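You operate a simulated robot arm through the tools that you are given. There is no shell and no other tool.

You are at the controls of a simulated robot arm. One attempt, no reset.

Task
Clean the bronze block with the red rag, then grease its top.
Fine: use the grey brush and the yellow tin; put the rag and brush back and close the tin. A coat counts when it lies all over at full strength: go over it till it gets no stronger. What is to be rubbed or washed off counts as gone when no trace of it is left.
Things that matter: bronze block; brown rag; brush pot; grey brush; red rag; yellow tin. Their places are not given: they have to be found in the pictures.

It is judged by the outcome, as a careful person would: the job done as asked, and still so three seconds after it is handed in. It fails if anything else is knocked over, pushed out of place, dropped, spilled or broken.

Robot
A 7-joint arm with a three-finger gripper, fixed in place. Base frame: the origin is on the floor under the middle of its stand, x ahead of it, y to its left, z up; the work surface is at about z = 0.97. Lengths are in m, angles in rad, forces in N, time in s.
With the tool pointing down near the work surface it reaches from about 0.5 to 0.94 m from the base axis. Its first joint turns from -2.897 to 2.897 rad. Payload 2.69 kg.
The TCP is the grasp point between the finger pads, 0.029 m short of the fingertips. In the tool frame z runs along the fingers and y along their closing line. The gripper opens to 0.12 m; its body begins 0.078 m behind the TCP.
Orientation is told as [roll, pitch, yaw] about the base's x, y, z axes, in that order, counted from this pose: with the fingers straight down and closing along the base's y, the tool's x points along the base's -x, its y along +y and its z along -z.

Tools
- The arm moves only by the tool apply_moves. Its argument "plan" is a list of rows, each a list of 3 entries, a list of its own where there are three numbers: the shift along the base's x, y, z in m, then the turn, a rotation vector about the base's x, y, z in rad, then the finger opening in m, from 0 to 0.12. In form: [[[tx, ty, tz], [ax, ay, az], fingers], ...]. A call has 1 to 20 rows; each row is the pose to reach, as a shift and turn from the pose commanded when the call began. Rows are played at 5 a second. More than 0.05 m and 0.15 rad between two rows, or a gripper value outside its range, and nothing of the call is played. A pose out of reach is approached as far as the arm can. The call stops where the force on the tool passes 90 N (or 10 N more than at its start, if that is more) or the arm is blocked; 0.2 s more then pass. The fingers move at their own pace (about 0.1362 m/s each) and stop on an object; they squeeze with about 40 N. The grip force told is the motor's: it shows also when the fingers shut on nothing. Time passes only in rows, and 0.2 s behind the last, so rows that repeat a pose let the fingers close. The reply holds the time, the measured pose of the TCP, the force on the tool along the base axes, the opening and the grip force, in the units named above and with some noise, with the torque about the TCP (base axes, N m) and any sound that the robot's microphone picked up, and new pictures: "show" is both (left out), scene, wrist or none.
- Cameras (640 x 400 px; columns grow to the right, rows downward): "scene" is fixed at [0.4024, -0.5002, 1.631]; the picture's right is [0.84, -0.54, 0.00], its down [-0.49, -0.76, -0.43] and it looks along [0.23, 0.36, -0.90] (base axes); focal length 348 px, centre (320, 200). "wrist" rides on the gripper at [0.063, 0, -0.104] in the tool frame; the picture's right is [0.00, 1.00, 0.00], its down [-0.83, 0.00, -0.56] and it looks along [-0.56, 0.00, 0.83] (tool axes); focal length 275 px, centre (320, 200).
- lift_body(by): moves the trunk up (or, below 0, down) by that many m; the arm rides with it, the base frame stays. It gives what a move gives, with no picture.
- locate(camera, pixels): for up to 12 pixels [column, row] of the newest picture of that camera ("zoom" is the newest enlarged one), the place [x, y, z] in the base frame of the surface seen there, good to about 0.002 m. No time passes.
- enlarge(camera, box): a new picture of the part [left, top, right, bottom] of that camera's present view, enlarged. No time passes.
- sign_off(): hands the job in; it is judged then, once.

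Unless the task says otherwise, let go and move clear before handing in.

The tools are called after ">>>" as name(argument=value, ...) on one line, values as JSON. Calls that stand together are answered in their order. apply_moves: Moves the arm, as the interface text tells. Its arguments: {"type":"object","properties":{"plan":{"type":"array","items":{"type":"array"}},"show":{"type":"string","enum":["both","scene","wrist","none"]}},"required":["plan"]} The other tools are called the same way: lift_body (by) moves the trunk up or down; locate (camera, pixels) gives the place of the surface under pixels of a picture; enlarge (camera, box) takes an enlarged picture of a part of a camera's view; sign_off () hands the job in.

At the start:

```text
t: 0.0
tcp_pos: [0.6337, -0.3068, 1.2715]
tool_rot: [-0.001, -0.003, 0.0]
wrist_force: [0.1, 0.2, 0.1]
moment: [0.01, -0.01, 0.01]
width: 0.1202
grip_force: 0.1
trunk travel left (down, up): [-0.475, 0.111]
```

scene: 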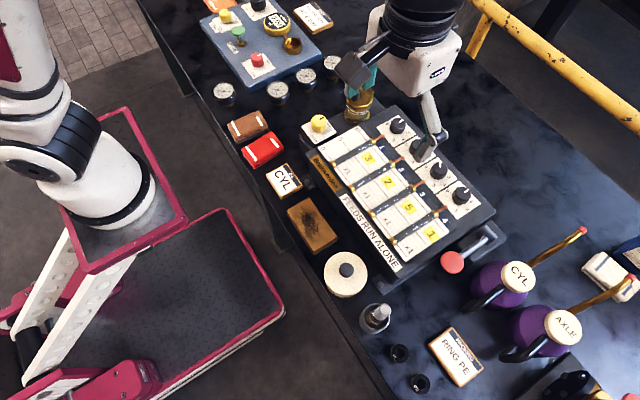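
wrist: 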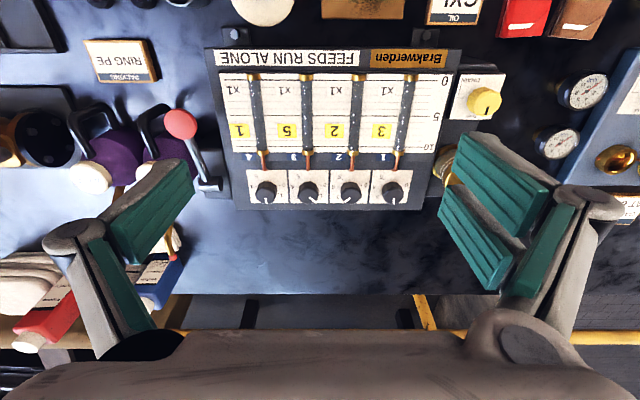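

The scene shows what looks like the bronze block at (312,225), the red rag at (263,150) and the brown rag at (248,126); the tin, pot and brush aren't clear yet. I'll enlarge several parts to find them.

>>> enlarge(camera="scene", box=[190, 0, 350, 100])

>>> enlarge(camera="scene", box=[210, 80, 370, 180])

>>> enlarge(camera="scene", box=[250, 170, 410, 270])

>>> enlarge(camera="scene", box=[320, 280, 512, 400])

>>> enlarge(camera="scene", box=[448, 220, 640, 400])

>>> enlarge(camera="wrist", box=[0, 0, 240, 400])

```text
4.00 times, centred on (270, 50) of scene
```

zoom: 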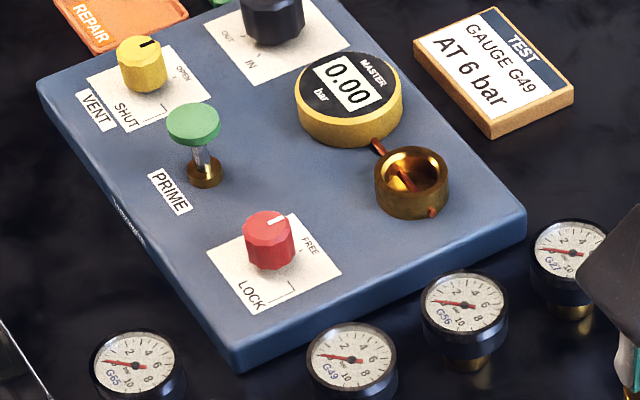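

```text
4.00 times, centred on (290, 130) of scene
```

zoom: 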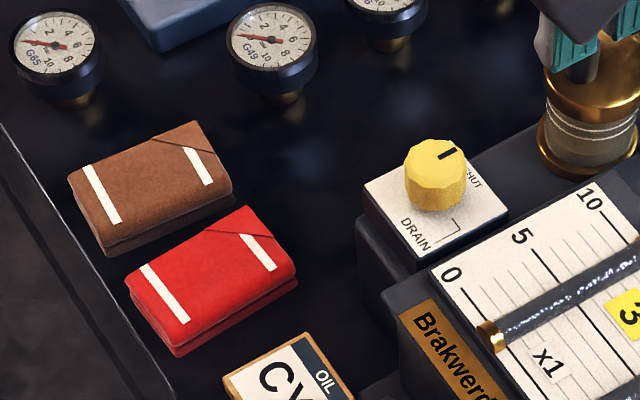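

```text
4.00 times, centred on (330, 220) of scene
```

zoom: 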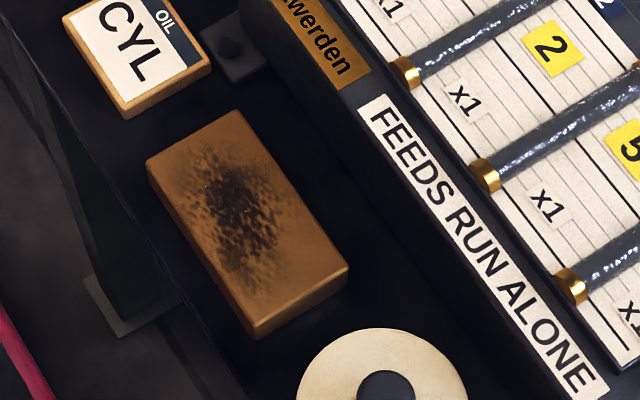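

```text
3.33 times, centred on (416, 340) of scene
```

zoom: 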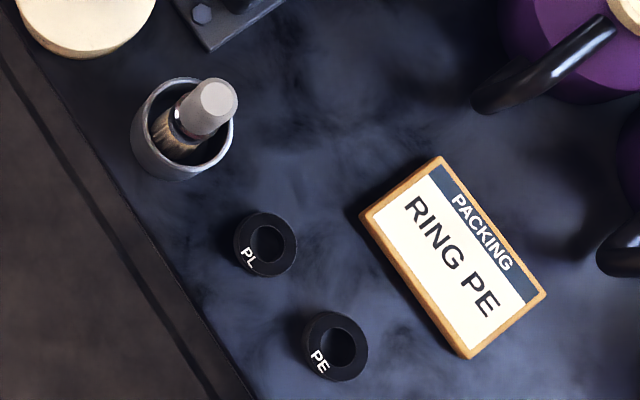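

```text
2.22 times, centred on (544, 310) of scene
```

zoom: 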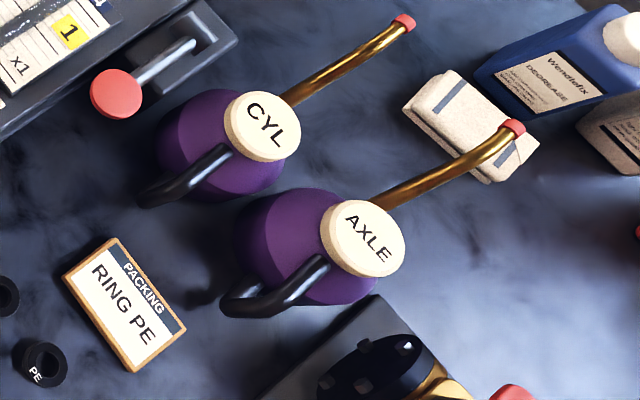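

```text
1.00 times, centred on (120, 200) of wrist (not enlarged: the box is as wide or as high as the picture)
```

zoom: 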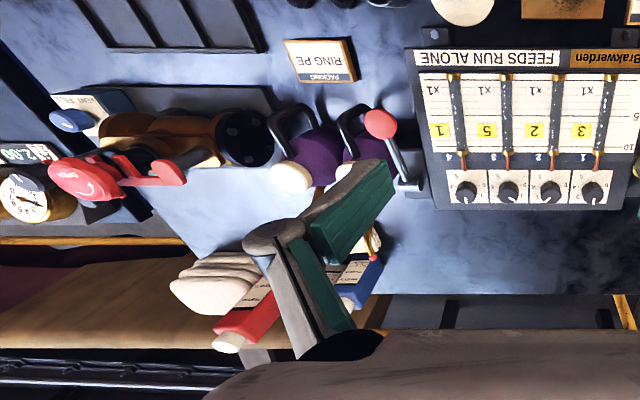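

The brush pot with the grey brush stands at (375,317). The tin is probably the round thing with a black knob at (346,273). I'll enlarge it and locate the key things.

>>> enlarge(camera="scene", box=[300, 240, 396, 300])

>>> enlarge(camera="wrist", box=[200, 0, 420, 80])

>>> locate(camera="scene", pixels=[[346, 270], [330, 262], [365, 285], [346, 290], [375, 317], [379, 310], [364, 310], [386, 322], [263, 150], [248, 126], [312, 225], [286, 210]])

>>> locate(camera="scene", pixels=[[308, 198], [337, 237], [314, 252], [287, 211], [312, 225], [270, 160], [256, 145], [283, 151], [253, 163], [272, 133], [243, 151], [345, 300]])

```text
6.67 times, centred on (348, 270) of scene
```

zoom: 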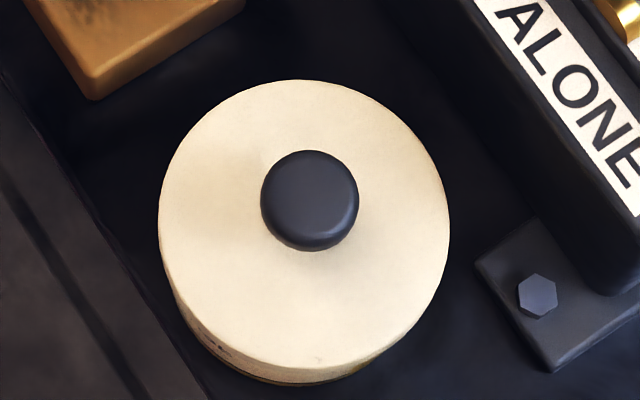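

```text
2.91 times, centred on (310, 40) of wrist
```

zoom: 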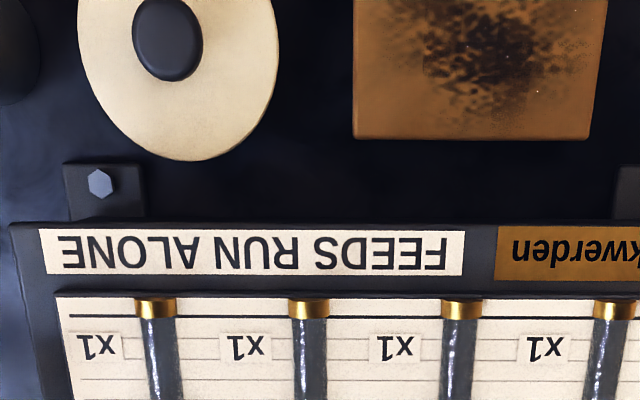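

```text
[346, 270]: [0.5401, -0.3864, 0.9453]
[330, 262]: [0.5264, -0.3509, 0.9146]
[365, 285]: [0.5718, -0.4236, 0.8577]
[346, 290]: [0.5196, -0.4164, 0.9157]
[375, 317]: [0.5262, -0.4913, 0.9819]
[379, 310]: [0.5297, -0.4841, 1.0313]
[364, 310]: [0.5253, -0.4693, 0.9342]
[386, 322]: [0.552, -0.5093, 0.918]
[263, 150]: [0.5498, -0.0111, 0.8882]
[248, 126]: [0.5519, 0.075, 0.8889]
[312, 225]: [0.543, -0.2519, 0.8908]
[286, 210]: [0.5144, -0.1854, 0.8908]
```

```text
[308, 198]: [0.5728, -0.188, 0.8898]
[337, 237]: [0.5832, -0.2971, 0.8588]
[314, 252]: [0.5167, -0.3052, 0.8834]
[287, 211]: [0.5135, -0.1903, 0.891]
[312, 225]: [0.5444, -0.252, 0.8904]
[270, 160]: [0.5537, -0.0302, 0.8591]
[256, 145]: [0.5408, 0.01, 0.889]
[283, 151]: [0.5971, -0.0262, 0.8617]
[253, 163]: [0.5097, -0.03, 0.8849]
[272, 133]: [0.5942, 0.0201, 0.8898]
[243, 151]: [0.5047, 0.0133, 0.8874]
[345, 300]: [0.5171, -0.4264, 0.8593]
```

Locate puts the table at z≈0.858, with the block at about [0.544,-0.25], the red rag at [0.55,-0.005], the tin at [0.54,-0.386] and the pot at [0.53,-0.49]. Before moving I'll measure the neighbouring obstacles.

>>> locate(camera="scene", pixels=[[330, 180], [372, 235], [390, 262], [319, 123], [325, 135], [282, 180], [290, 170], [400, 353], [455, 262], [435, 230], [380, 165], [360, 95]])

>>> locate(camera="scene", pixels=[[225, 95], [278, 95], [300, 120], [310, 145], [300, 280], [310, 262], [355, 330], [420, 383], [250, 180], [265, 210], [240, 128], [420, 300]])

```text
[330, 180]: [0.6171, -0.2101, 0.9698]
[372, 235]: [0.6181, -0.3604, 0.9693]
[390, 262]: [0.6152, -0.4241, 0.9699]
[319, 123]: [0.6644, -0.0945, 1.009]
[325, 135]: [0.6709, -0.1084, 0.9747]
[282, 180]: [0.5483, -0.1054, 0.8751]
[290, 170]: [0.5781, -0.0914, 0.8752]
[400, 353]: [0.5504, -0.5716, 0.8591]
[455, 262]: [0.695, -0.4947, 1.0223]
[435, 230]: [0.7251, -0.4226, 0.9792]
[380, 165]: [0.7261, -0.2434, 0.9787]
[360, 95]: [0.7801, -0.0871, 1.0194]
```

```text
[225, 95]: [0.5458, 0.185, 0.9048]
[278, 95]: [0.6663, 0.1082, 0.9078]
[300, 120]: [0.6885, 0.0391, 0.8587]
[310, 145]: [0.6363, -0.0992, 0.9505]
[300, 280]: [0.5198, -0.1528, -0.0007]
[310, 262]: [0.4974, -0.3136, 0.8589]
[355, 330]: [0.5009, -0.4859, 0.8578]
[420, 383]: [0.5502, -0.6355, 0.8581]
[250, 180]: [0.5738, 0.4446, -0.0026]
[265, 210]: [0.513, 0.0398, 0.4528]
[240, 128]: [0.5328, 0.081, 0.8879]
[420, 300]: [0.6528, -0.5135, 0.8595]
```

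The lubricator's front face is at x≈0.61 with its top at z≈0.975, so there is room over the block. I'll move above the red rag to look closely at it, its gap to the brown rag, and the fingers.

>>> apply_moves(plan=[[[-0.012, 0.043, -0.01], [0, 0, 0], 0.12], [[-0.024, 0.086, -0.02], [0, 0, 0], 0.12], [[-0.036, 0.129, -0.04], [0, 0, 0], 0.12], [[-0.048, 0.172, -0.06], [0, 0, 0], 0.12], [[-0.06, 0.215, -0.08], [0, 0, 0], 0.12], [[-0.072, 0.258, -0.1], [0, 0, 0], 0.12], [[-0.084, 0.302, -0.12], [0, 0, 0], 0.12], [[-0.084, 0.302, -0.12], [0, 0, 0], 0.12]])

```text
t: 1.8
tcp_pos: [0.5508, -0.0044, 1.1496]
tool_rot: [0.003, -0.001, 0.0]
wrist_force: [0.4, 0.4, -1.1]
moment: [0.0, 0.06, -0.03]
width: 0.1202
grip_force: 0.0
trunk travel left (down, up): [-0.475, 0.111]
```

scene: 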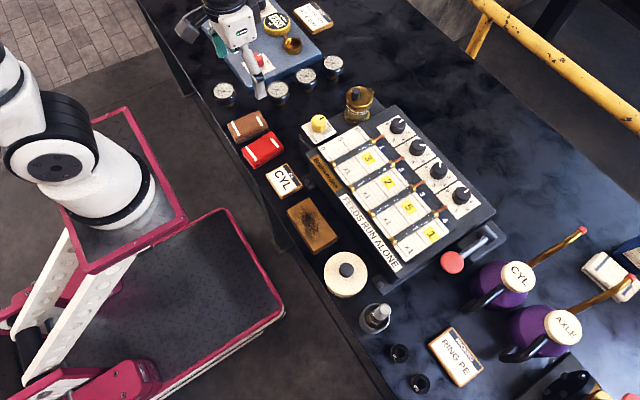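
wrist: 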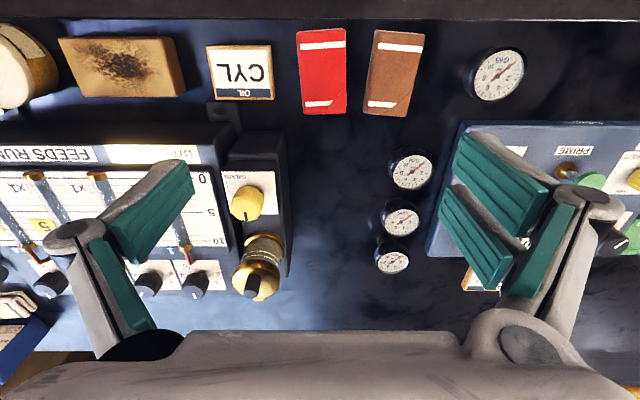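

The rags show clearly at (322,70) and (395,72) in the wrist view, and the dirty block at (120,65). I'll enlarge and measure the gap between the rags and their edges.

>>> enlarge(camera="wrist", box=[270, 10, 450, 122])

>>> enlarge(camera="wrist", box=[0, 10, 200, 135])

>>> locate(camera="wrist", pixels=[[298, 33], [344, 29], [301, 112], [346, 110], [374, 33], [423, 36], [364, 110], [408, 114], [355, 70], [322, 70], [360, 60], [272, 70]])

>>> locate(camera="wrist", pixels=[[62, 40], [172, 38], [183, 93], [77, 94], [120, 65], [10, 60], [25, 45], [207, 47], [272, 97], [205, 100], [190, 70], [200, 60]])

```text
3.56 times, centred on (360, 66) of wrist
```

zoom: 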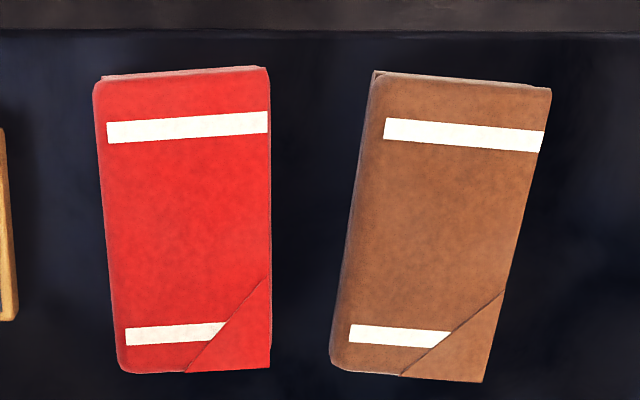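

```text
3.20 times, centred on (100, 72) of wrist
```

zoom: 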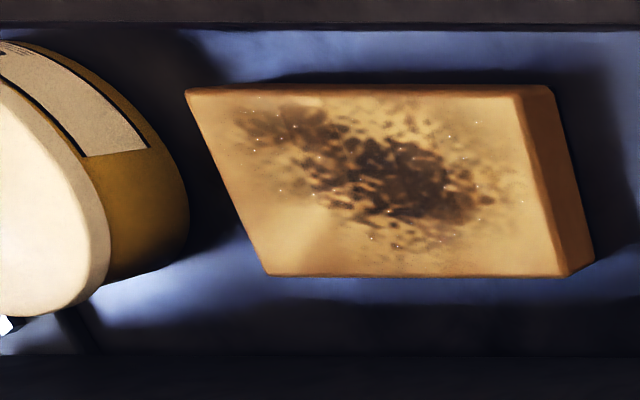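

```text
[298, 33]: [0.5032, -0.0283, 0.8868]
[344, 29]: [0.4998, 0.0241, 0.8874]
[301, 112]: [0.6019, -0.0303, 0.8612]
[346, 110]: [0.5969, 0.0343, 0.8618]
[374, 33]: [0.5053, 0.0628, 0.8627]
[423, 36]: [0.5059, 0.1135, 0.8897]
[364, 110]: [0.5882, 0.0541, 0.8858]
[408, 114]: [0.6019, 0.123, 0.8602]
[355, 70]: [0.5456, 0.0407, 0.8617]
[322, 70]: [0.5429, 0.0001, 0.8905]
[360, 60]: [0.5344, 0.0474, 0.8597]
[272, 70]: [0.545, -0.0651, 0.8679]
```

```text
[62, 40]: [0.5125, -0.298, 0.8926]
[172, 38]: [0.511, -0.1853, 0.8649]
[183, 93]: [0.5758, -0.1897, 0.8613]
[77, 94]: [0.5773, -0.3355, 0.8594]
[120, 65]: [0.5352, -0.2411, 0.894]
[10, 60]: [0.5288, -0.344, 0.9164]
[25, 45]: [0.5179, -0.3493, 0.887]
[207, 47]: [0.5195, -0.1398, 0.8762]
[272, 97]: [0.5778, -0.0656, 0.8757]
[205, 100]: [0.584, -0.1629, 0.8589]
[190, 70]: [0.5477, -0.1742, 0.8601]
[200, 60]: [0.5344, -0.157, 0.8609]
```

The tin body is yellow, so it is the yellow tin. The gap between the rags is only about 3 cm, so I'll narrow the fingers to 0.07 and measure their thickness.

>>> apply_moves(plan=[[[0, 0, 0], [0, 0, 0], 0.07], [[0, 0, 0], [0, 0, 0], 0.07], [[0, 0, 0], [0, 0, 0], 0.07]], show="wrist")

```text
t: 2.6
tcp_pos: [0.5511, -0.0055, 1.1488]
tool_rot: [0.001, -0.001, 0.0]
wrist_force: [0.0, 0.2, 0.4]
moment: [-0.01, 0.0, 0.01]
width: 0.0698
grip_force: 0.0
trunk travel left (down, up): [-0.475, 0.111]
```

wrist: 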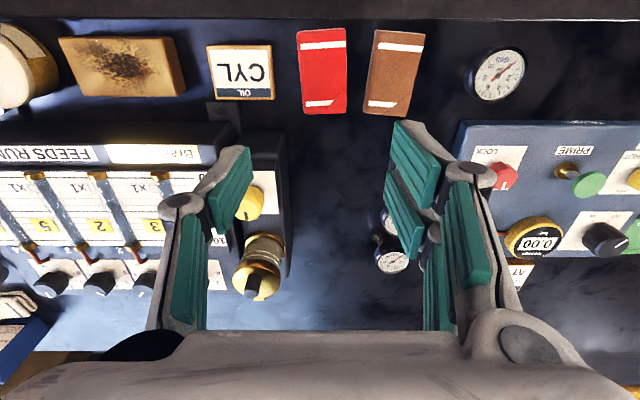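

>>> enlarge(camera="wrist", box=[160, 100, 520, 325])

>>> locate(camera="wrist", pixels=[[250, 149], [240, 147], [248, 185], [212, 200], [218, 232], [396, 123], [403, 121], [437, 160], [388, 175], [395, 135], [420, 255], [180, 205]])

>>> locate(camera="wrist", pixels=[[235, 150], [226, 160], [200, 190], [412, 128], [435, 155], [460, 170], [470, 200], [430, 205], [386, 195], [386, 205], [398, 165], [300, 380]])

```text
1.78 times, centred on (340, 212) of wrist
```

zoom: 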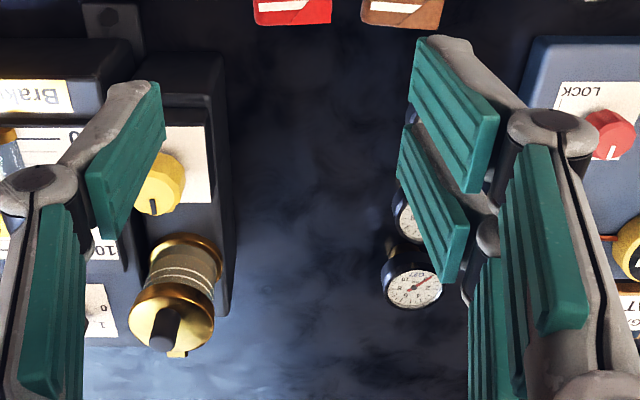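

```text
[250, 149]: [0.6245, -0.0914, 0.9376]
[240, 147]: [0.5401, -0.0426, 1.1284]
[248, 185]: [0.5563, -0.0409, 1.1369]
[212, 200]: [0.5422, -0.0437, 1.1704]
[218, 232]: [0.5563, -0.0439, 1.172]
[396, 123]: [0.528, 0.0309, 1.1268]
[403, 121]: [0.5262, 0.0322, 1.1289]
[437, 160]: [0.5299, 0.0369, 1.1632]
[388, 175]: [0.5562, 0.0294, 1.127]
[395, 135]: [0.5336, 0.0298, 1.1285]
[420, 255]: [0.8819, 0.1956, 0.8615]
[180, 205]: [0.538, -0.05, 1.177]
```

```text
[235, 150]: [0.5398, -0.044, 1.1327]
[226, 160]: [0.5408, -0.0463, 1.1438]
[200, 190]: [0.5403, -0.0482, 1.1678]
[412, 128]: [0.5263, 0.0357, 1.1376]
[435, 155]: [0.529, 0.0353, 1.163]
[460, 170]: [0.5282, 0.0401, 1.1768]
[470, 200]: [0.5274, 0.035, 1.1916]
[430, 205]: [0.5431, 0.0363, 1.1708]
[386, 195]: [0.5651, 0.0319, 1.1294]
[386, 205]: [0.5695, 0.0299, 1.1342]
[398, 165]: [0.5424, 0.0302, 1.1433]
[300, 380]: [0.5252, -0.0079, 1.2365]
```

The finger tips are under 1 cm thick (pads at about ±0.036, backs at about +0.04), so a 0.072 opening fits between the rags. I'll go down over the red rag in stages.

>>> apply_moves(plan=[[[-0.001, 0.002, -0.045], [0, 0, 0], 0.072], [[-0.001, 0.003, -0.09], [0, 0, 0], 0.072], [[-0.001, 0.003, -0.135], [0, 0, 0], 0.072], [[-0.001, 0.003, -0.175], [0, 0, 0], 0.072], [[-0.001, 0.003, -0.215], [0, 0, 0], 0.072], [[-0.001, 0.003, -0.215], [0, 0, 0], 0.072]])

```text
t: 4.0
tcp_pos: [0.5473, -0.0042, 0.9361]
tool_rot: [0.0, -0.001, 0.001]
wrist_force: [0.1, 0.8, 0.1]
moment: [0.0, -0.02, -0.05]
width: 0.0719
grip_force: 0.0
trunk travel left (down, up): [-0.475, 0.111]
```

scene: 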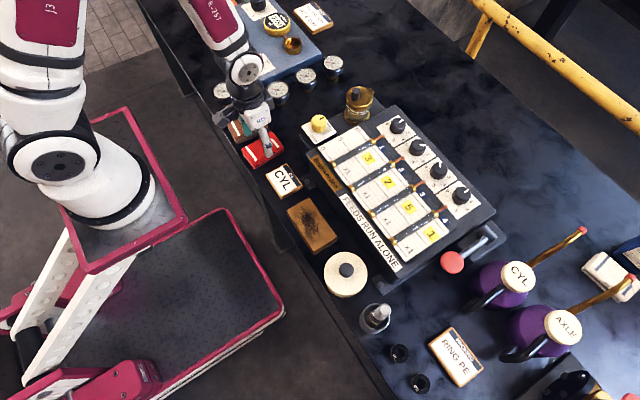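
wrist: 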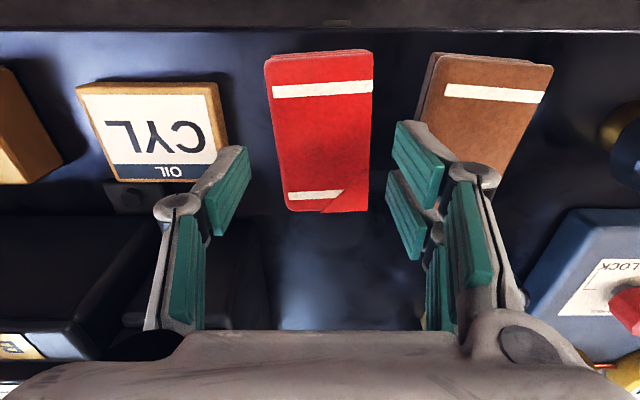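

The rag sits between the fingers (edges at columns ~280 and ~372 in the wrist view), and the right fingertip is near the brown rag. I'll measure both edges before the last drop.

>>> locate(camera="wrist", pixels=[[272, 80], [278, 120], [284, 180], [370, 70], [368, 120], [365, 180], [430, 75], [428, 100], [390, 200], [403, 121], [397, 125], [415, 128]])

>>> enlarge(camera="wrist", box=[220, 30, 560, 242])

```text
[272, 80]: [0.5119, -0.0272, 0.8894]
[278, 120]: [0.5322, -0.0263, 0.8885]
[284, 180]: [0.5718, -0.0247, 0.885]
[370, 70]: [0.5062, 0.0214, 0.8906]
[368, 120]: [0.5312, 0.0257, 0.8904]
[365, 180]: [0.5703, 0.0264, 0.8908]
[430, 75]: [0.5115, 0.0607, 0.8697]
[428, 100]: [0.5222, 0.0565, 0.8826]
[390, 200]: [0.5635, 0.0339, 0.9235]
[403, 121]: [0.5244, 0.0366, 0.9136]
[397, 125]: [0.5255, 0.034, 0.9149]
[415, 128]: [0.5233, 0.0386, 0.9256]
```

```text
1.88 times, centred on (390, 136) of wrist
```

zoom: 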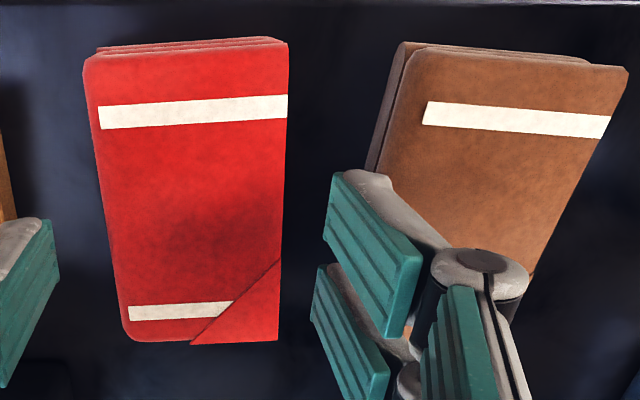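

Everything clears: the red edges lie at y≈-0.026 and +0.025, and the finger back is at 0.039 against the brown edge at 0.0565. I'll lower to z≈0.898 with a slight yaw to match the rag and close.

>>> apply_moves(plan=[[[0.001, 0.003, -0.015], [0, 0, 0.04], 0.072], [[0.001, 0.003, -0.03], [0, 0, 0.04], 0.072], [[0.001, 0.003, -0.0385], [0, 0, 0.04], 0.072], [[0.001, 0.003, -0.0385], [0, 0, 0.04], 0.072], [[0.001, 0.003, -0.0385], [0, 0, 0.04], 0.03], [[0.001, 0.003, -0.0385], [0, 0, 0.04], 0.03], [[0.001, 0.003, -0.0385], [0, 0, 0.04], 0.03]])

```text
t: 5.6
tcp_pos: [0.549, 0.0004, 0.8968]
tool_rot: [0.0, -0.002, 0.04]
wrist_force: [1.9, 0.2, 2.5]
moment: [-0.01, -0.12, -0.03]
width: 0.0593
grip_force: 39.7
trunk travel left (down, up): [-0.475, 0.111]
```

scene: 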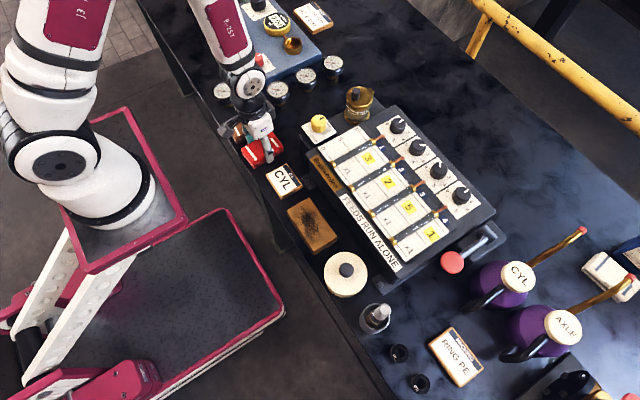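
wrist: 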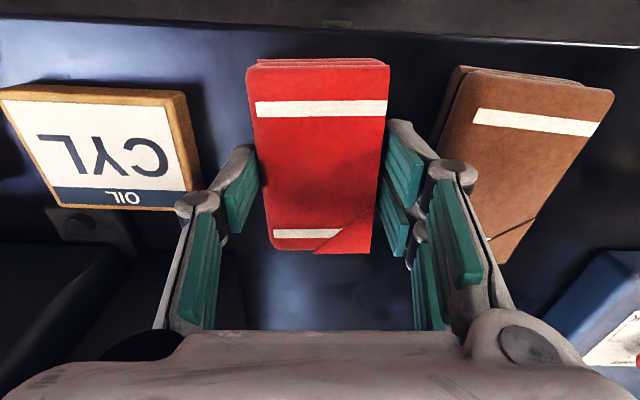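

The fingers stopped on the rag at 0.0593 with 39.7 N. I'll lift it a few centimetres and check that it comes along.

>>> apply_moves(plan=[[[0, 0, 0.01], [0, 0, 0], 0.03], [[0, 0, 0.03], [0, 0, 0], 0.03], [[0, 0, 0.06], [0, 0, 0], 0.03], [[0, 0, 0.1], [0, 0, 0], 0.03], [[0, 0, 0.1], [0, 0, 0], 0.03]])

```text
t: 6.8
tcp_pos: [0.5491, 0.0005, 0.9975]
tool_rot: [0.0, 0.0, 0.04]
wrist_force: [-0.4, -0.6, -0.5]
moment: [-0.03, -0.01, -0.01]
width: 0.0593
grip_force: 40.1
trunk travel left (down, up): [-0.475, 0.111]
```

scene: 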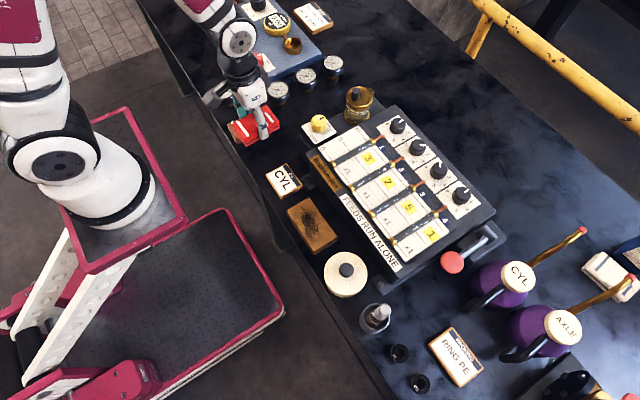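
wrist: 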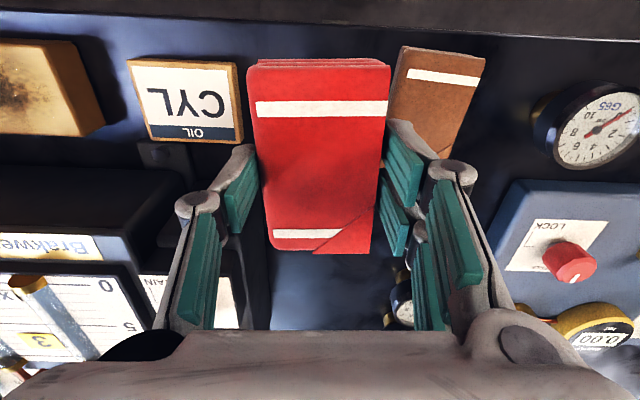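

The rag is held firmly and came up, leaving the brown rag untouched. I'll carry it over the block at [0.543,-0.2465] and stop 1 cm above it.

>>> apply_moves(plan=[[[-0.001, -0.04, 0], [0, 0, -0.01], 0.03], [[-0.002, -0.08, 0], [0, 0, -0.02], 0.03], [[-0.003, -0.12, 0], [0, 0, -0.03], 0.03], [[-0.004, -0.16, 0], [0, 0, -0.04], 0.03], [[-0.005, -0.2, 0], [0, 0, -0.04], 0.03], [[-0.006, -0.24, 0], [0, 0, -0.04], 0.03], [[-0.006, -0.2475, -0.02], [0, 0, -0.04], 0.03], [[-0.006, -0.2475, -0.045], [0, 0, -0.04], 0.03], [[-0.006, -0.2475, -0.055], [0, 0, -0.04], 0.03], [[-0.006, -0.2475, -0.055], [0, 0, -0.04], 0.03]])

```text
t: 9.0
tcp_pos: [0.5459, -0.2474, 0.9437]
tool_rot: [0.0, -0.002, 0.0]
wrist_force: [0.1, -0.2, 0.1]
moment: [-0.03, -0.01, 0.03]
width: 0.059
grip_force: 40.1
trunk travel left (down, up): [-0.475, 0.111]
```

scene: 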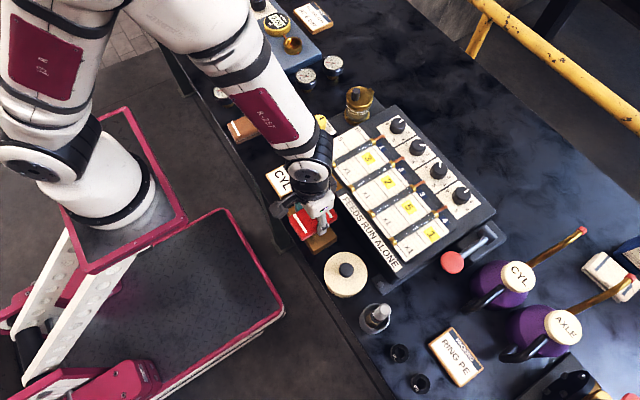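
wrist: 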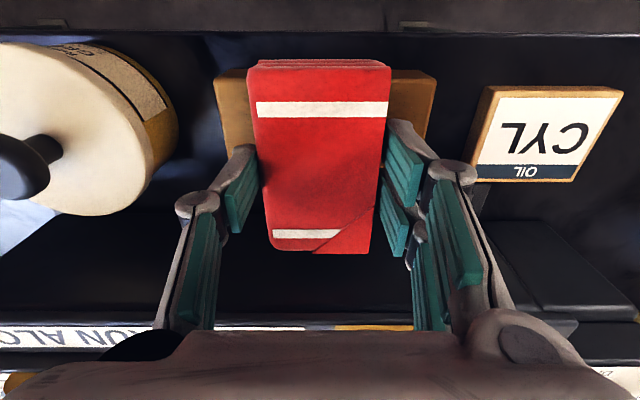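

The rag is centred over the block (block edges visible at columns 215 and 435), and the tin limits me to y≥-0.285. I'll lower in small steps to feel for contact.

>>> apply_moves(plan=[[[0, 0, -0.005], [0, 0, 0], 0.03], [[0, 0, -0.008], [0, 0, 0], 0.03], [[0, 0, -0.01], [0, 0, 0], 0.03], [[0, 0, -0.011], [0, 0, 0], 0.03], [[0, 0, -0.011], [0, 0, 0], 0.03]], show="none")

```text
t: 10.2
tcp_pos: [0.5426, -0.2449, 0.9331]
tool_rot: [0.0, -0.001, 0.0]
wrist_force: [-0.8, 0.5, -0.7]
moment: [-0.01, 0.0, -0.02]
width: 0.0591
grip_force: 39.9
trunk travel left (down, up): [-0.475, 0.111]
```

Force is still near zero at z=0.933, so there is no contact yet. I'll go down in 1 mm steps.

>>> apply_moves(plan=[[[0, 0, -0.001], [0, 0, 0], 0.03], [[0, 0, -0.002], [0, 0, 0], 0.03], [[0, 0, -0.003], [0, 0, 0], 0.03], [[0, 0, -0.003], [0, 0, 0], 0.03]], show="wrist")

```text
t: 11.2
tcp_pos: [0.5428, -0.2468, 0.93]
tool_rot: [0.001, -0.001, 0.001]
wrist_force: [-0.2, 0.0, -1.3]
moment: [0.01, 0.0, -0.01]
width: 0.059
grip_force: 39.7
trunk travel left (down, up): [-0.475, 0.111]
```

wrist: 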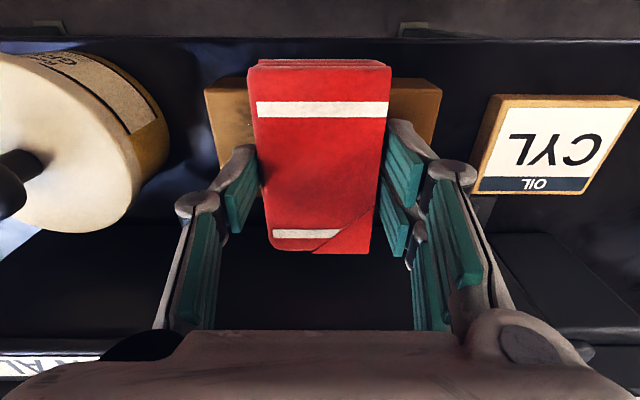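

No clear contact yet at 0.930. I'll check the rag's top height and the block's top, and step down further.

>>> locate(camera="wrist", pixels=[[320, 150], [320, 100], [230, 110], [415, 110], [290, 220], [350, 85]])

>>> apply_moves(plan=[[[0, 0, -0.001], [0, 0, 0], 0.03], [[0, 0, -0.002], [0, 0, 0], 0.03], [[0, 0, -0.002], [0, 0, 0], 0.03]], show="none")

```text
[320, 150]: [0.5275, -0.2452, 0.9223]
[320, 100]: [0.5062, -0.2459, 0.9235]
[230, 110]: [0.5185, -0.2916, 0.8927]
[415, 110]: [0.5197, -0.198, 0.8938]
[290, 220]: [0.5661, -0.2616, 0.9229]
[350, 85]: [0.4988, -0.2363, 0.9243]
```

```text
t: 12.0
tcp_pos: [0.5435, -0.245, 0.9293]
tool_rot: [0.0, -0.001, -0.001]
wrist_force: [-1.3, -0.2, 12.2]
moment: [0.15, 0.08, 0.02]
width: 0.0592
grip_force: 40.4
trunk travel left (down, up): [-0.475, 0.111]
```

Contact at 12 N. I'll sweep the rag back and forth along the block's length, keeping y between -0.285 and -0.205.

>>> apply_moves(plan=[[[0, -0.013, 0], [0, 0, 0], 0.03], [[0, -0.026, 0], [0, 0, 0], 0.03], [[0, -0.038, 0], [0, 0, 0], 0.03], [[0, -0.026, 0], [0, 0, 0], 0.03], [[0, -0.013, 0], [0, 0, 0], 0.03], [[0, 0, 0], [0, 0, 0], 0.03], [[0, 0.015, 0], [0, 0, 0], 0.03], [[0, 0.03, 0], [0, 0, 0], 0.03], [[0, 0.042, 0], [0, 0, 0], 0.03], [[0, 0.03, 0], [0, 0, 0], 0.03], [[0, 0.015, 0], [0, 0, 0], 0.03], [[0, 0, 0], [0, 0, 0], 0.03], [[0, -0.013, 0], [0, 0, 0], 0.03], [[0, -0.026, 0], [0, 0, 0], 0.03], [[0, -0.038, 0], [0, 0, 0], 0.03], [[0, -0.02, 0], [0, 0, 0], 0.03], [[0, 0, 0], [0, 0, 0], 0.03], [[0, 0.02, 0], [0, 0, 0], 0.03], [[0, 0.042, 0], [0, 0, 0], 0.03], [[0, 0.042, 0], [0, 0, 0], 0.03]])

```text
t: 16.2
tcp_pos: [0.5431, -0.2034, 0.9266]
tool_rot: [0.001, -0.002, -0.002]
wrist_force: [0.5, -1.3, 10.1]
moment: [0.09, 0.2, 0.0]
width: 0.0589
grip_force: 39.9
trunk travel left (down, up): [-0.475, 0.111]
```

scene: 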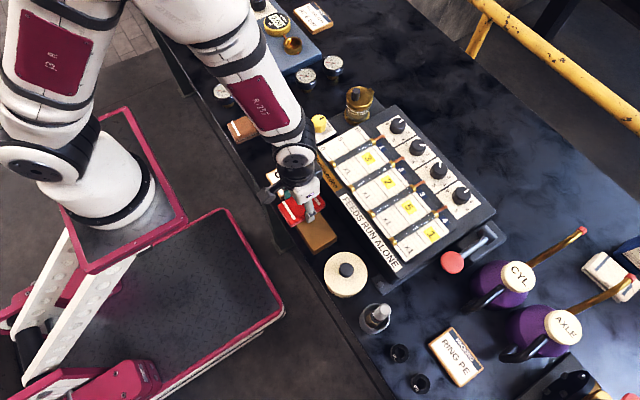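
wrist: 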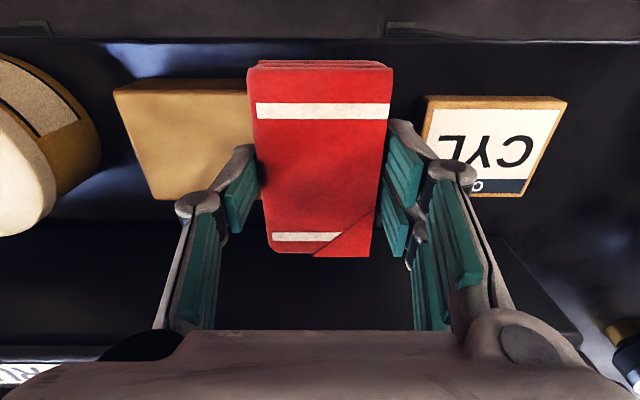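

The visible left part of the block is already clean. I'll do another full set of strokes, then lift off and step aside to inspect.

>>> apply_moves(plan=[[[0, -0.02, 0], [0, 0, 0], 0.03], [[0, -0.04, 0], [0, 0, 0], 0.03], [[0, -0.06, 0], [0, 0, 0], 0.03], [[0, -0.08, 0], [0, 0, 0], 0.03], [[0, -0.06, 0], [0, 0, 0], 0.03], [[0, -0.04, 0], [0, 0, 0], 0.03], [[0, -0.02, 0], [0, 0, 0], 0.03], [[0, 0, 0], [0, 0, 0], 0.03], [[0, -0.02, 0], [0, 0, 0], 0.03], [[0, -0.04, 0], [0, 0, 0], 0.03], [[0, -0.06, 0], [0, 0, 0], 0.03], [[0, -0.08, 0], [0, 0, 0], 0.03], [[0, -0.06, 0], [0, 0, 0], 0.03], [[0, -0.04, 0], [0, 0, 0], 0.03], [[0, -0.02, 0], [0, 0, 0], 0.03], [[0, 0, 0], [0, 0, 0], 0.03], [[0, 0.0, 0.04], [0, 0, 0], 0.03], [[0, 0.04, 0.07], [0, 0, 0], 0.03], [[0, 0.08, 0.07], [0, 0, 0], 0.03], [[0, 0.1, 0.07], [0, 0, 0], 0.03]])

```text
t: 20.4
tcp_pos: [0.5419, -0.1047, 0.9969]
tool_rot: [-0.001, -0.002, 0.001]
wrist_force: [0.7, -0.3, 0.0]
moment: [0.04, 0.0, 0.0]
width: 0.0589
grip_force: 39.7
trunk travel left (down, up): [-0.475, 0.111]
```

scene: 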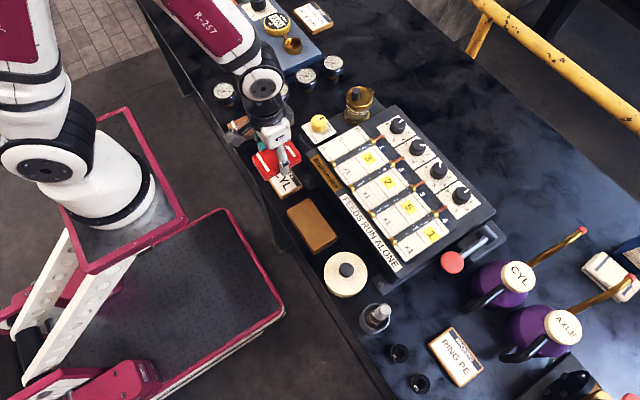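
wrist: 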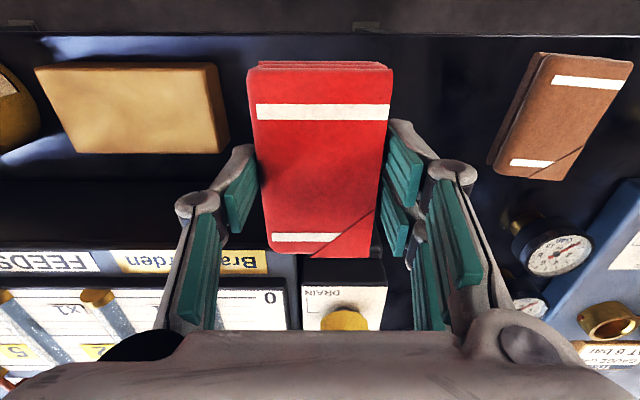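

The block at (312,225) now looks clean. I'll enlarge it from both cameras to look for remaining traces and check it hasn't shifted.

>>> enlarge(camera="scene", box=[272, 190, 352, 260])

>>> enlarge(camera="wrist", box=[20, 40, 244, 180])

>>> locate(camera="scene", pixels=[[308, 199], [287, 211], [314, 251], [336, 237], [312, 225], [346, 270]])

```text
5.71 times, centred on (312, 225) of scene
```

zoom: 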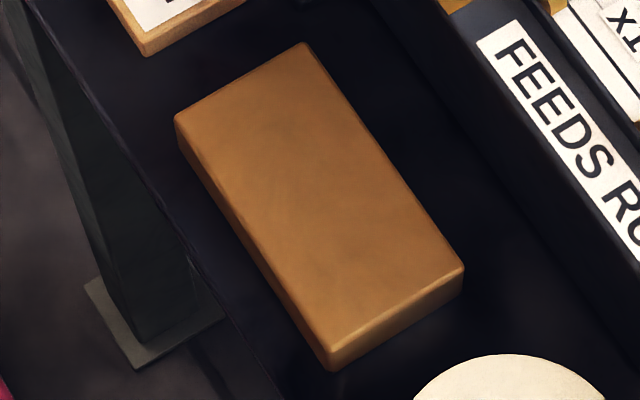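

```text
2.86 times, centred on (132, 110) of wrist
```

zoom: 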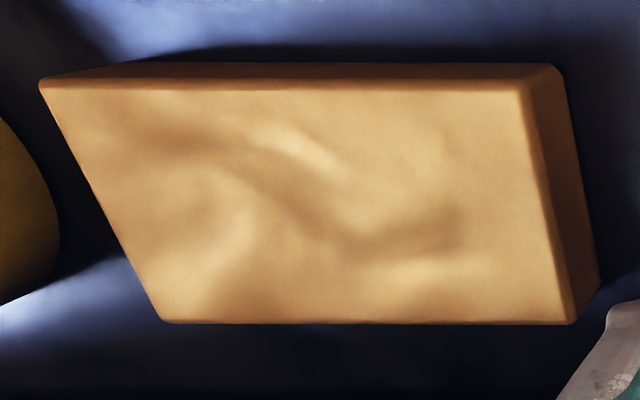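

```text
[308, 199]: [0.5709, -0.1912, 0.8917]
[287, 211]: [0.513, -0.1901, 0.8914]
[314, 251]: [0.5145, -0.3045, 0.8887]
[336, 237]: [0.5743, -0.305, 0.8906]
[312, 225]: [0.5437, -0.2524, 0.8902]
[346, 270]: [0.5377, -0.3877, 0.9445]
```

The top shows only soft blotches that may be reflections, but they lie near where the dirt was. I'll wipe again a bit harder and compare from the same viewpoint.

>>> apply_moves(plan=[[[0, -0.04, 0], [0, 0, 0], 0.03], [[0, -0.08, 0], [0, 0, 0], 0.03], [[0, -0.1, -0.03], [0, 0, 0], 0.03], [[0, -0.1, -0.06], [0, 0, 0], 0.03], [[0, -0.1, -0.0695], [0, 0, 0], 0.03], [[0, -0.1, -0.0715], [0, 0, 0], 0.03], [[0, -0.12, -0.0715], [0, 0, 0], 0.03], [[0, -0.14, -0.0715], [0, 0, 0], 0.03], [[0, -0.16, -0.0715], [0, 0, 0], 0.03], [[0, -0.18, -0.0715], [0, 0, 0], 0.03], [[0.006, -0.18, -0.0715], [0, 0, 0], 0.03], [[0.006, -0.16, -0.0715], [0, 0, 0], 0.03], [[0.006, -0.14, -0.0715], [0, 0, 0], 0.03], [[0.006, -0.12, -0.0715], [0, 0, 0], 0.03], [[0.006, -0.1, -0.0715], [0, 0, 0], 0.03], [[-0.006, -0.1, -0.0715], [0, 0, 0], 0.03], [[-0.006, -0.12, -0.0715], [0, 0, 0], 0.03], [[-0.006, -0.14, -0.0715], [0, 0, 0], 0.03], [[-0.006, -0.16, -0.0715], [0, 0, 0], 0.03], [[-0.006, -0.18, -0.0715], [0, 0, 0], 0.03]], show="none")

>>> apply_moves(plan=[[[0, 0.02, 0], [0, 0, 0], 0.03], [[0, 0.04, 0], [0, 0, 0], 0.03], [[0, 0.06, 0], [0, 0, 0], 0.03], [[0, 0.08, 0], [0, 0, 0], 0.03], [[0.01, 0.06, 0], [0, 0, 0], 0.03], [[0, 0.04, 0], [0, 0, 0], 0.03], [[0.01, 0.02, 0], [0, 0, 0], 0.03], [[0, 0.0, 0], [0, 0, 0], 0.03], [[0.01, 0.02, 0], [0, 0, 0], 0.03], [[0, 0.04, 0], [0, 0, 0], 0.03], [[0.01, 0.06, 0], [0, 0, 0], 0.03], [[0.006, 0.08, 0], [0, 0, 0], 0.03], [[0.006, 0.08, 0.04], [0, 0, 0], 0.03], [[0.006, 0.11, 0.0715], [0, 0, 0], 0.03], [[0.006, 0.15, 0.0715], [0, 0, 0], 0.03], [[0.006, 0.18, 0.0715], [0, 0, 0], 0.03], [[0.006, 0.18, 0.0715], [0, 0, 0], 0.03]])

```text
t: 24.6
tcp_pos: [0.5364, -0.2839, 0.9262]
tool_rot: [0.001, -0.001, 0.001]
wrist_force: [-0.2, 0.6, -1.3]
moment: [-0.05, 0.01, 0.0]
width: 0.059
grip_force: 40.7
trunk travel left (down, up): [-0.475, 0.111]
```

```text
t: 28.2
tcp_pos: [0.5425, -0.1032, 0.9964]
tool_rot: [-0.001, 0.0, 0.001]
wrist_force: [0.0, -0.1, -1.1]
moment: [0.02, 0.0, 0.01]
width: 0.059
grip_force: 40.2
trunk travel left (down, up): [-0.475, 0.111]
```

scene: 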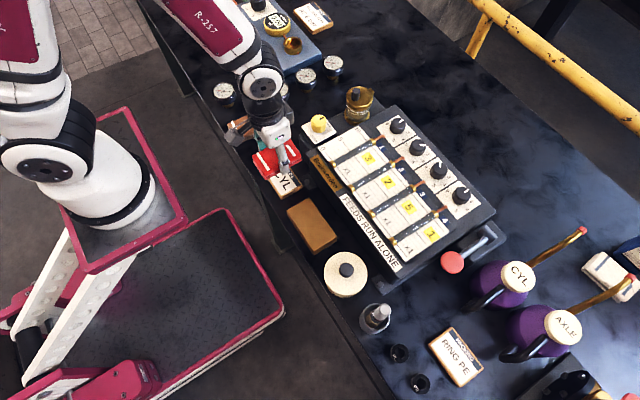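
wrist: 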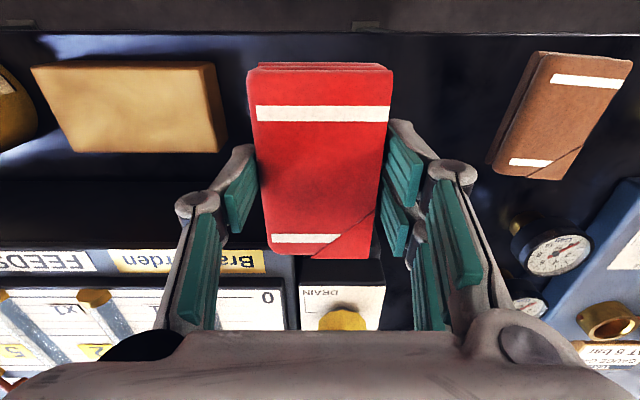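

At the end of that pass the vertical force read about zero, so the rag may have slid slightly in the grip. I'll inspect the block and the rag's height in the hand.

>>> enlarge(camera="wrist", box=[20, 40, 244, 180])

>>> enlarge(camera="scene", box=[272, 190, 352, 260])

>>> locate(camera="wrist", pixels=[[320, 150], [320, 90], [290, 225], [345, 240], [40, 68], [213, 66], [100, 100], [180, 130], [255, 75], [388, 75]])

```text
2.86 times, centred on (132, 110) of wrist
```

zoom: 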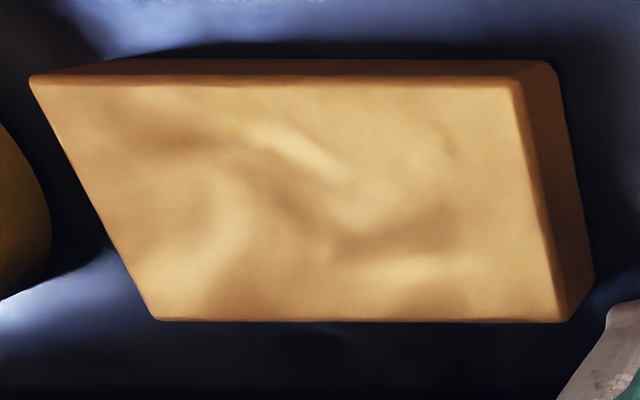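

```text
5.71 times, centred on (312, 225) of scene
```

zoom: 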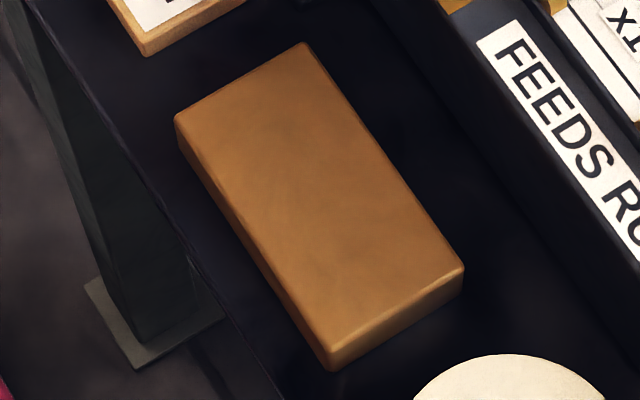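

```text
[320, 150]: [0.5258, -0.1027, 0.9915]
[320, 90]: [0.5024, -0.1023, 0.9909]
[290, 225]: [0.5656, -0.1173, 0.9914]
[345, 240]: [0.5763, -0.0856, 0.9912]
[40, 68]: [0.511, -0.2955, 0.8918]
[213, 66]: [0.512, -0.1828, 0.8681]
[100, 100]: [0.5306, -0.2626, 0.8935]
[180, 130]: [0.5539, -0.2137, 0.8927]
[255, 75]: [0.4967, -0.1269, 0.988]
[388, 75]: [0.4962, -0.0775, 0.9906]
```

The blotches look unchanged after the extra wiping, which suggests reflections. To be sure I'll look at the block from its other side, where reflections would move.

>>> apply_moves(plan=[[[0, -0.03, 0.04], [0, 0, 0], 0.03], [[0, -0.07, 0.06], [0, 0, 0], 0.03], [[0, -0.115, 0.06], [0, 0, 0], 0.03], [[0, -0.16, 0.06], [0, 0, 0], 0.03], [[0, -0.205, 0.06], [0, 0, 0], 0.03], [[0, -0.25, 0.06], [0, 0, 0], 0.03], [[0, -0.29, 0.06], [0, 0, 0], 0.03], [[0, -0.29, 0.06], [0, 0, 0], 0.03]])

>>> enlarge(camera="wrist", box=[380, 0, 620, 150])

```text
t: 30.0
tcp_pos: [0.542, -0.395, 1.0575]
tool_rot: [0.0, 0.0, -0.001]
wrist_force: [0.1, 0.6, -1.0]
moment: [-0.03, 0.01, -0.01]
width: 0.0592
grip_force: 39.9
trunk travel left (down, up): [-0.475, 0.111]
```

scene: 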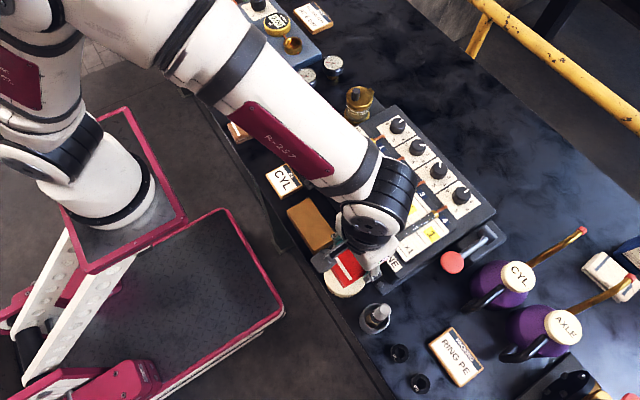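
wrist: 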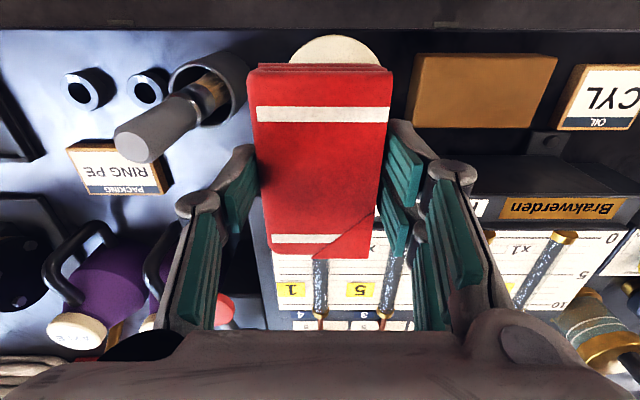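

```text
2.67 times, centred on (500, 75) of wrist
```

zoom: 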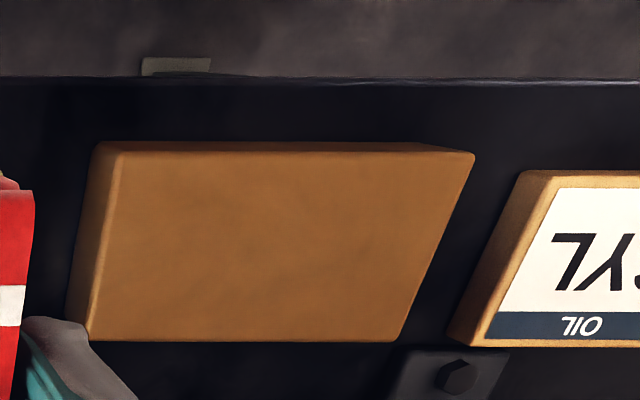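

From this side the block's top is uniform with no spots, so it is clean and the blotches were reflections. The brush shows well from here, so I'll enlarge and measure it before returning the rag.

>>> enlarge(camera="wrist", box=[50, 30, 270, 168])

>>> locate(camera="wrist", pixels=[[133, 145], [160, 122], [190, 105], [180, 95], [200, 85], [235, 75], [243, 100], [170, 85], [210, 55], [220, 120], [150, 110], [175, 130]])

>>> locate(camera="scene", pixels=[[383, 306], [381, 311], [377, 316], [374, 320], [372, 312], [388, 318], [366, 327], [375, 333], [386, 327], [363, 316], [385, 312], [378, 305]])

>>> enlarge(camera="scene", box=[345, 290, 409, 340])

```text
2.90 times, centred on (160, 99) of wrist
```

zoom: 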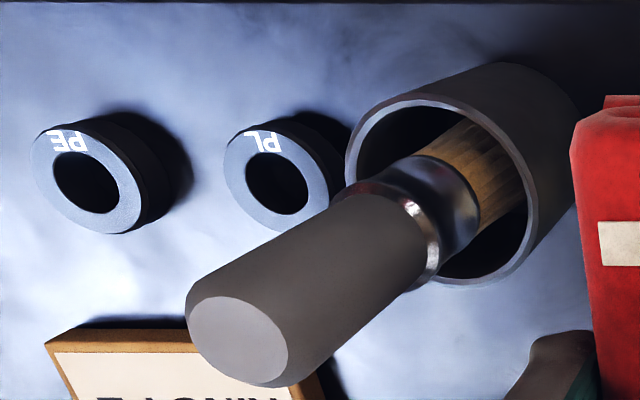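

```text
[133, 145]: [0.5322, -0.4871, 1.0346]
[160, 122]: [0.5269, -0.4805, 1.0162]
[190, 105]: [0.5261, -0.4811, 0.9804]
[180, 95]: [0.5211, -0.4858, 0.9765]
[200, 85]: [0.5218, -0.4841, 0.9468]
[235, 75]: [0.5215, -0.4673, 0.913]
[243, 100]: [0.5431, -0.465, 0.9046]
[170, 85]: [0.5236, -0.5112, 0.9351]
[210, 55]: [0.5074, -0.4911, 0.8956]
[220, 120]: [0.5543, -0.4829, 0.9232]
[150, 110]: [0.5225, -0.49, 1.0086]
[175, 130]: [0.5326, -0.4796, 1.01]
```

```text
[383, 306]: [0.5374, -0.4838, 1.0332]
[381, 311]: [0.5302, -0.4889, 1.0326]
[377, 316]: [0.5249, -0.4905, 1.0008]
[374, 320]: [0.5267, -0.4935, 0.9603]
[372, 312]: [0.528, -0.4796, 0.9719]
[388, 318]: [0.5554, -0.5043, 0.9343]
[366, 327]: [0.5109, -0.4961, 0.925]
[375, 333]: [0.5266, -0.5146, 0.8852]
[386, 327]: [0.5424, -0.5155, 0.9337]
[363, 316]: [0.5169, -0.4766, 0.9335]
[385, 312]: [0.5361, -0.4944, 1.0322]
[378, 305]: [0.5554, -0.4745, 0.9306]
```

```text
8.00 times, centred on (377, 315) of scene
```

zoom: 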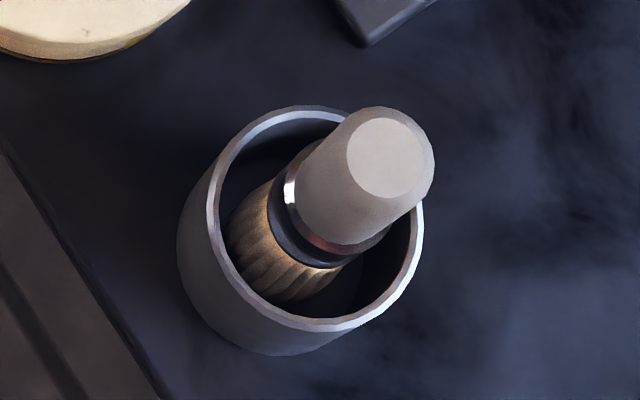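

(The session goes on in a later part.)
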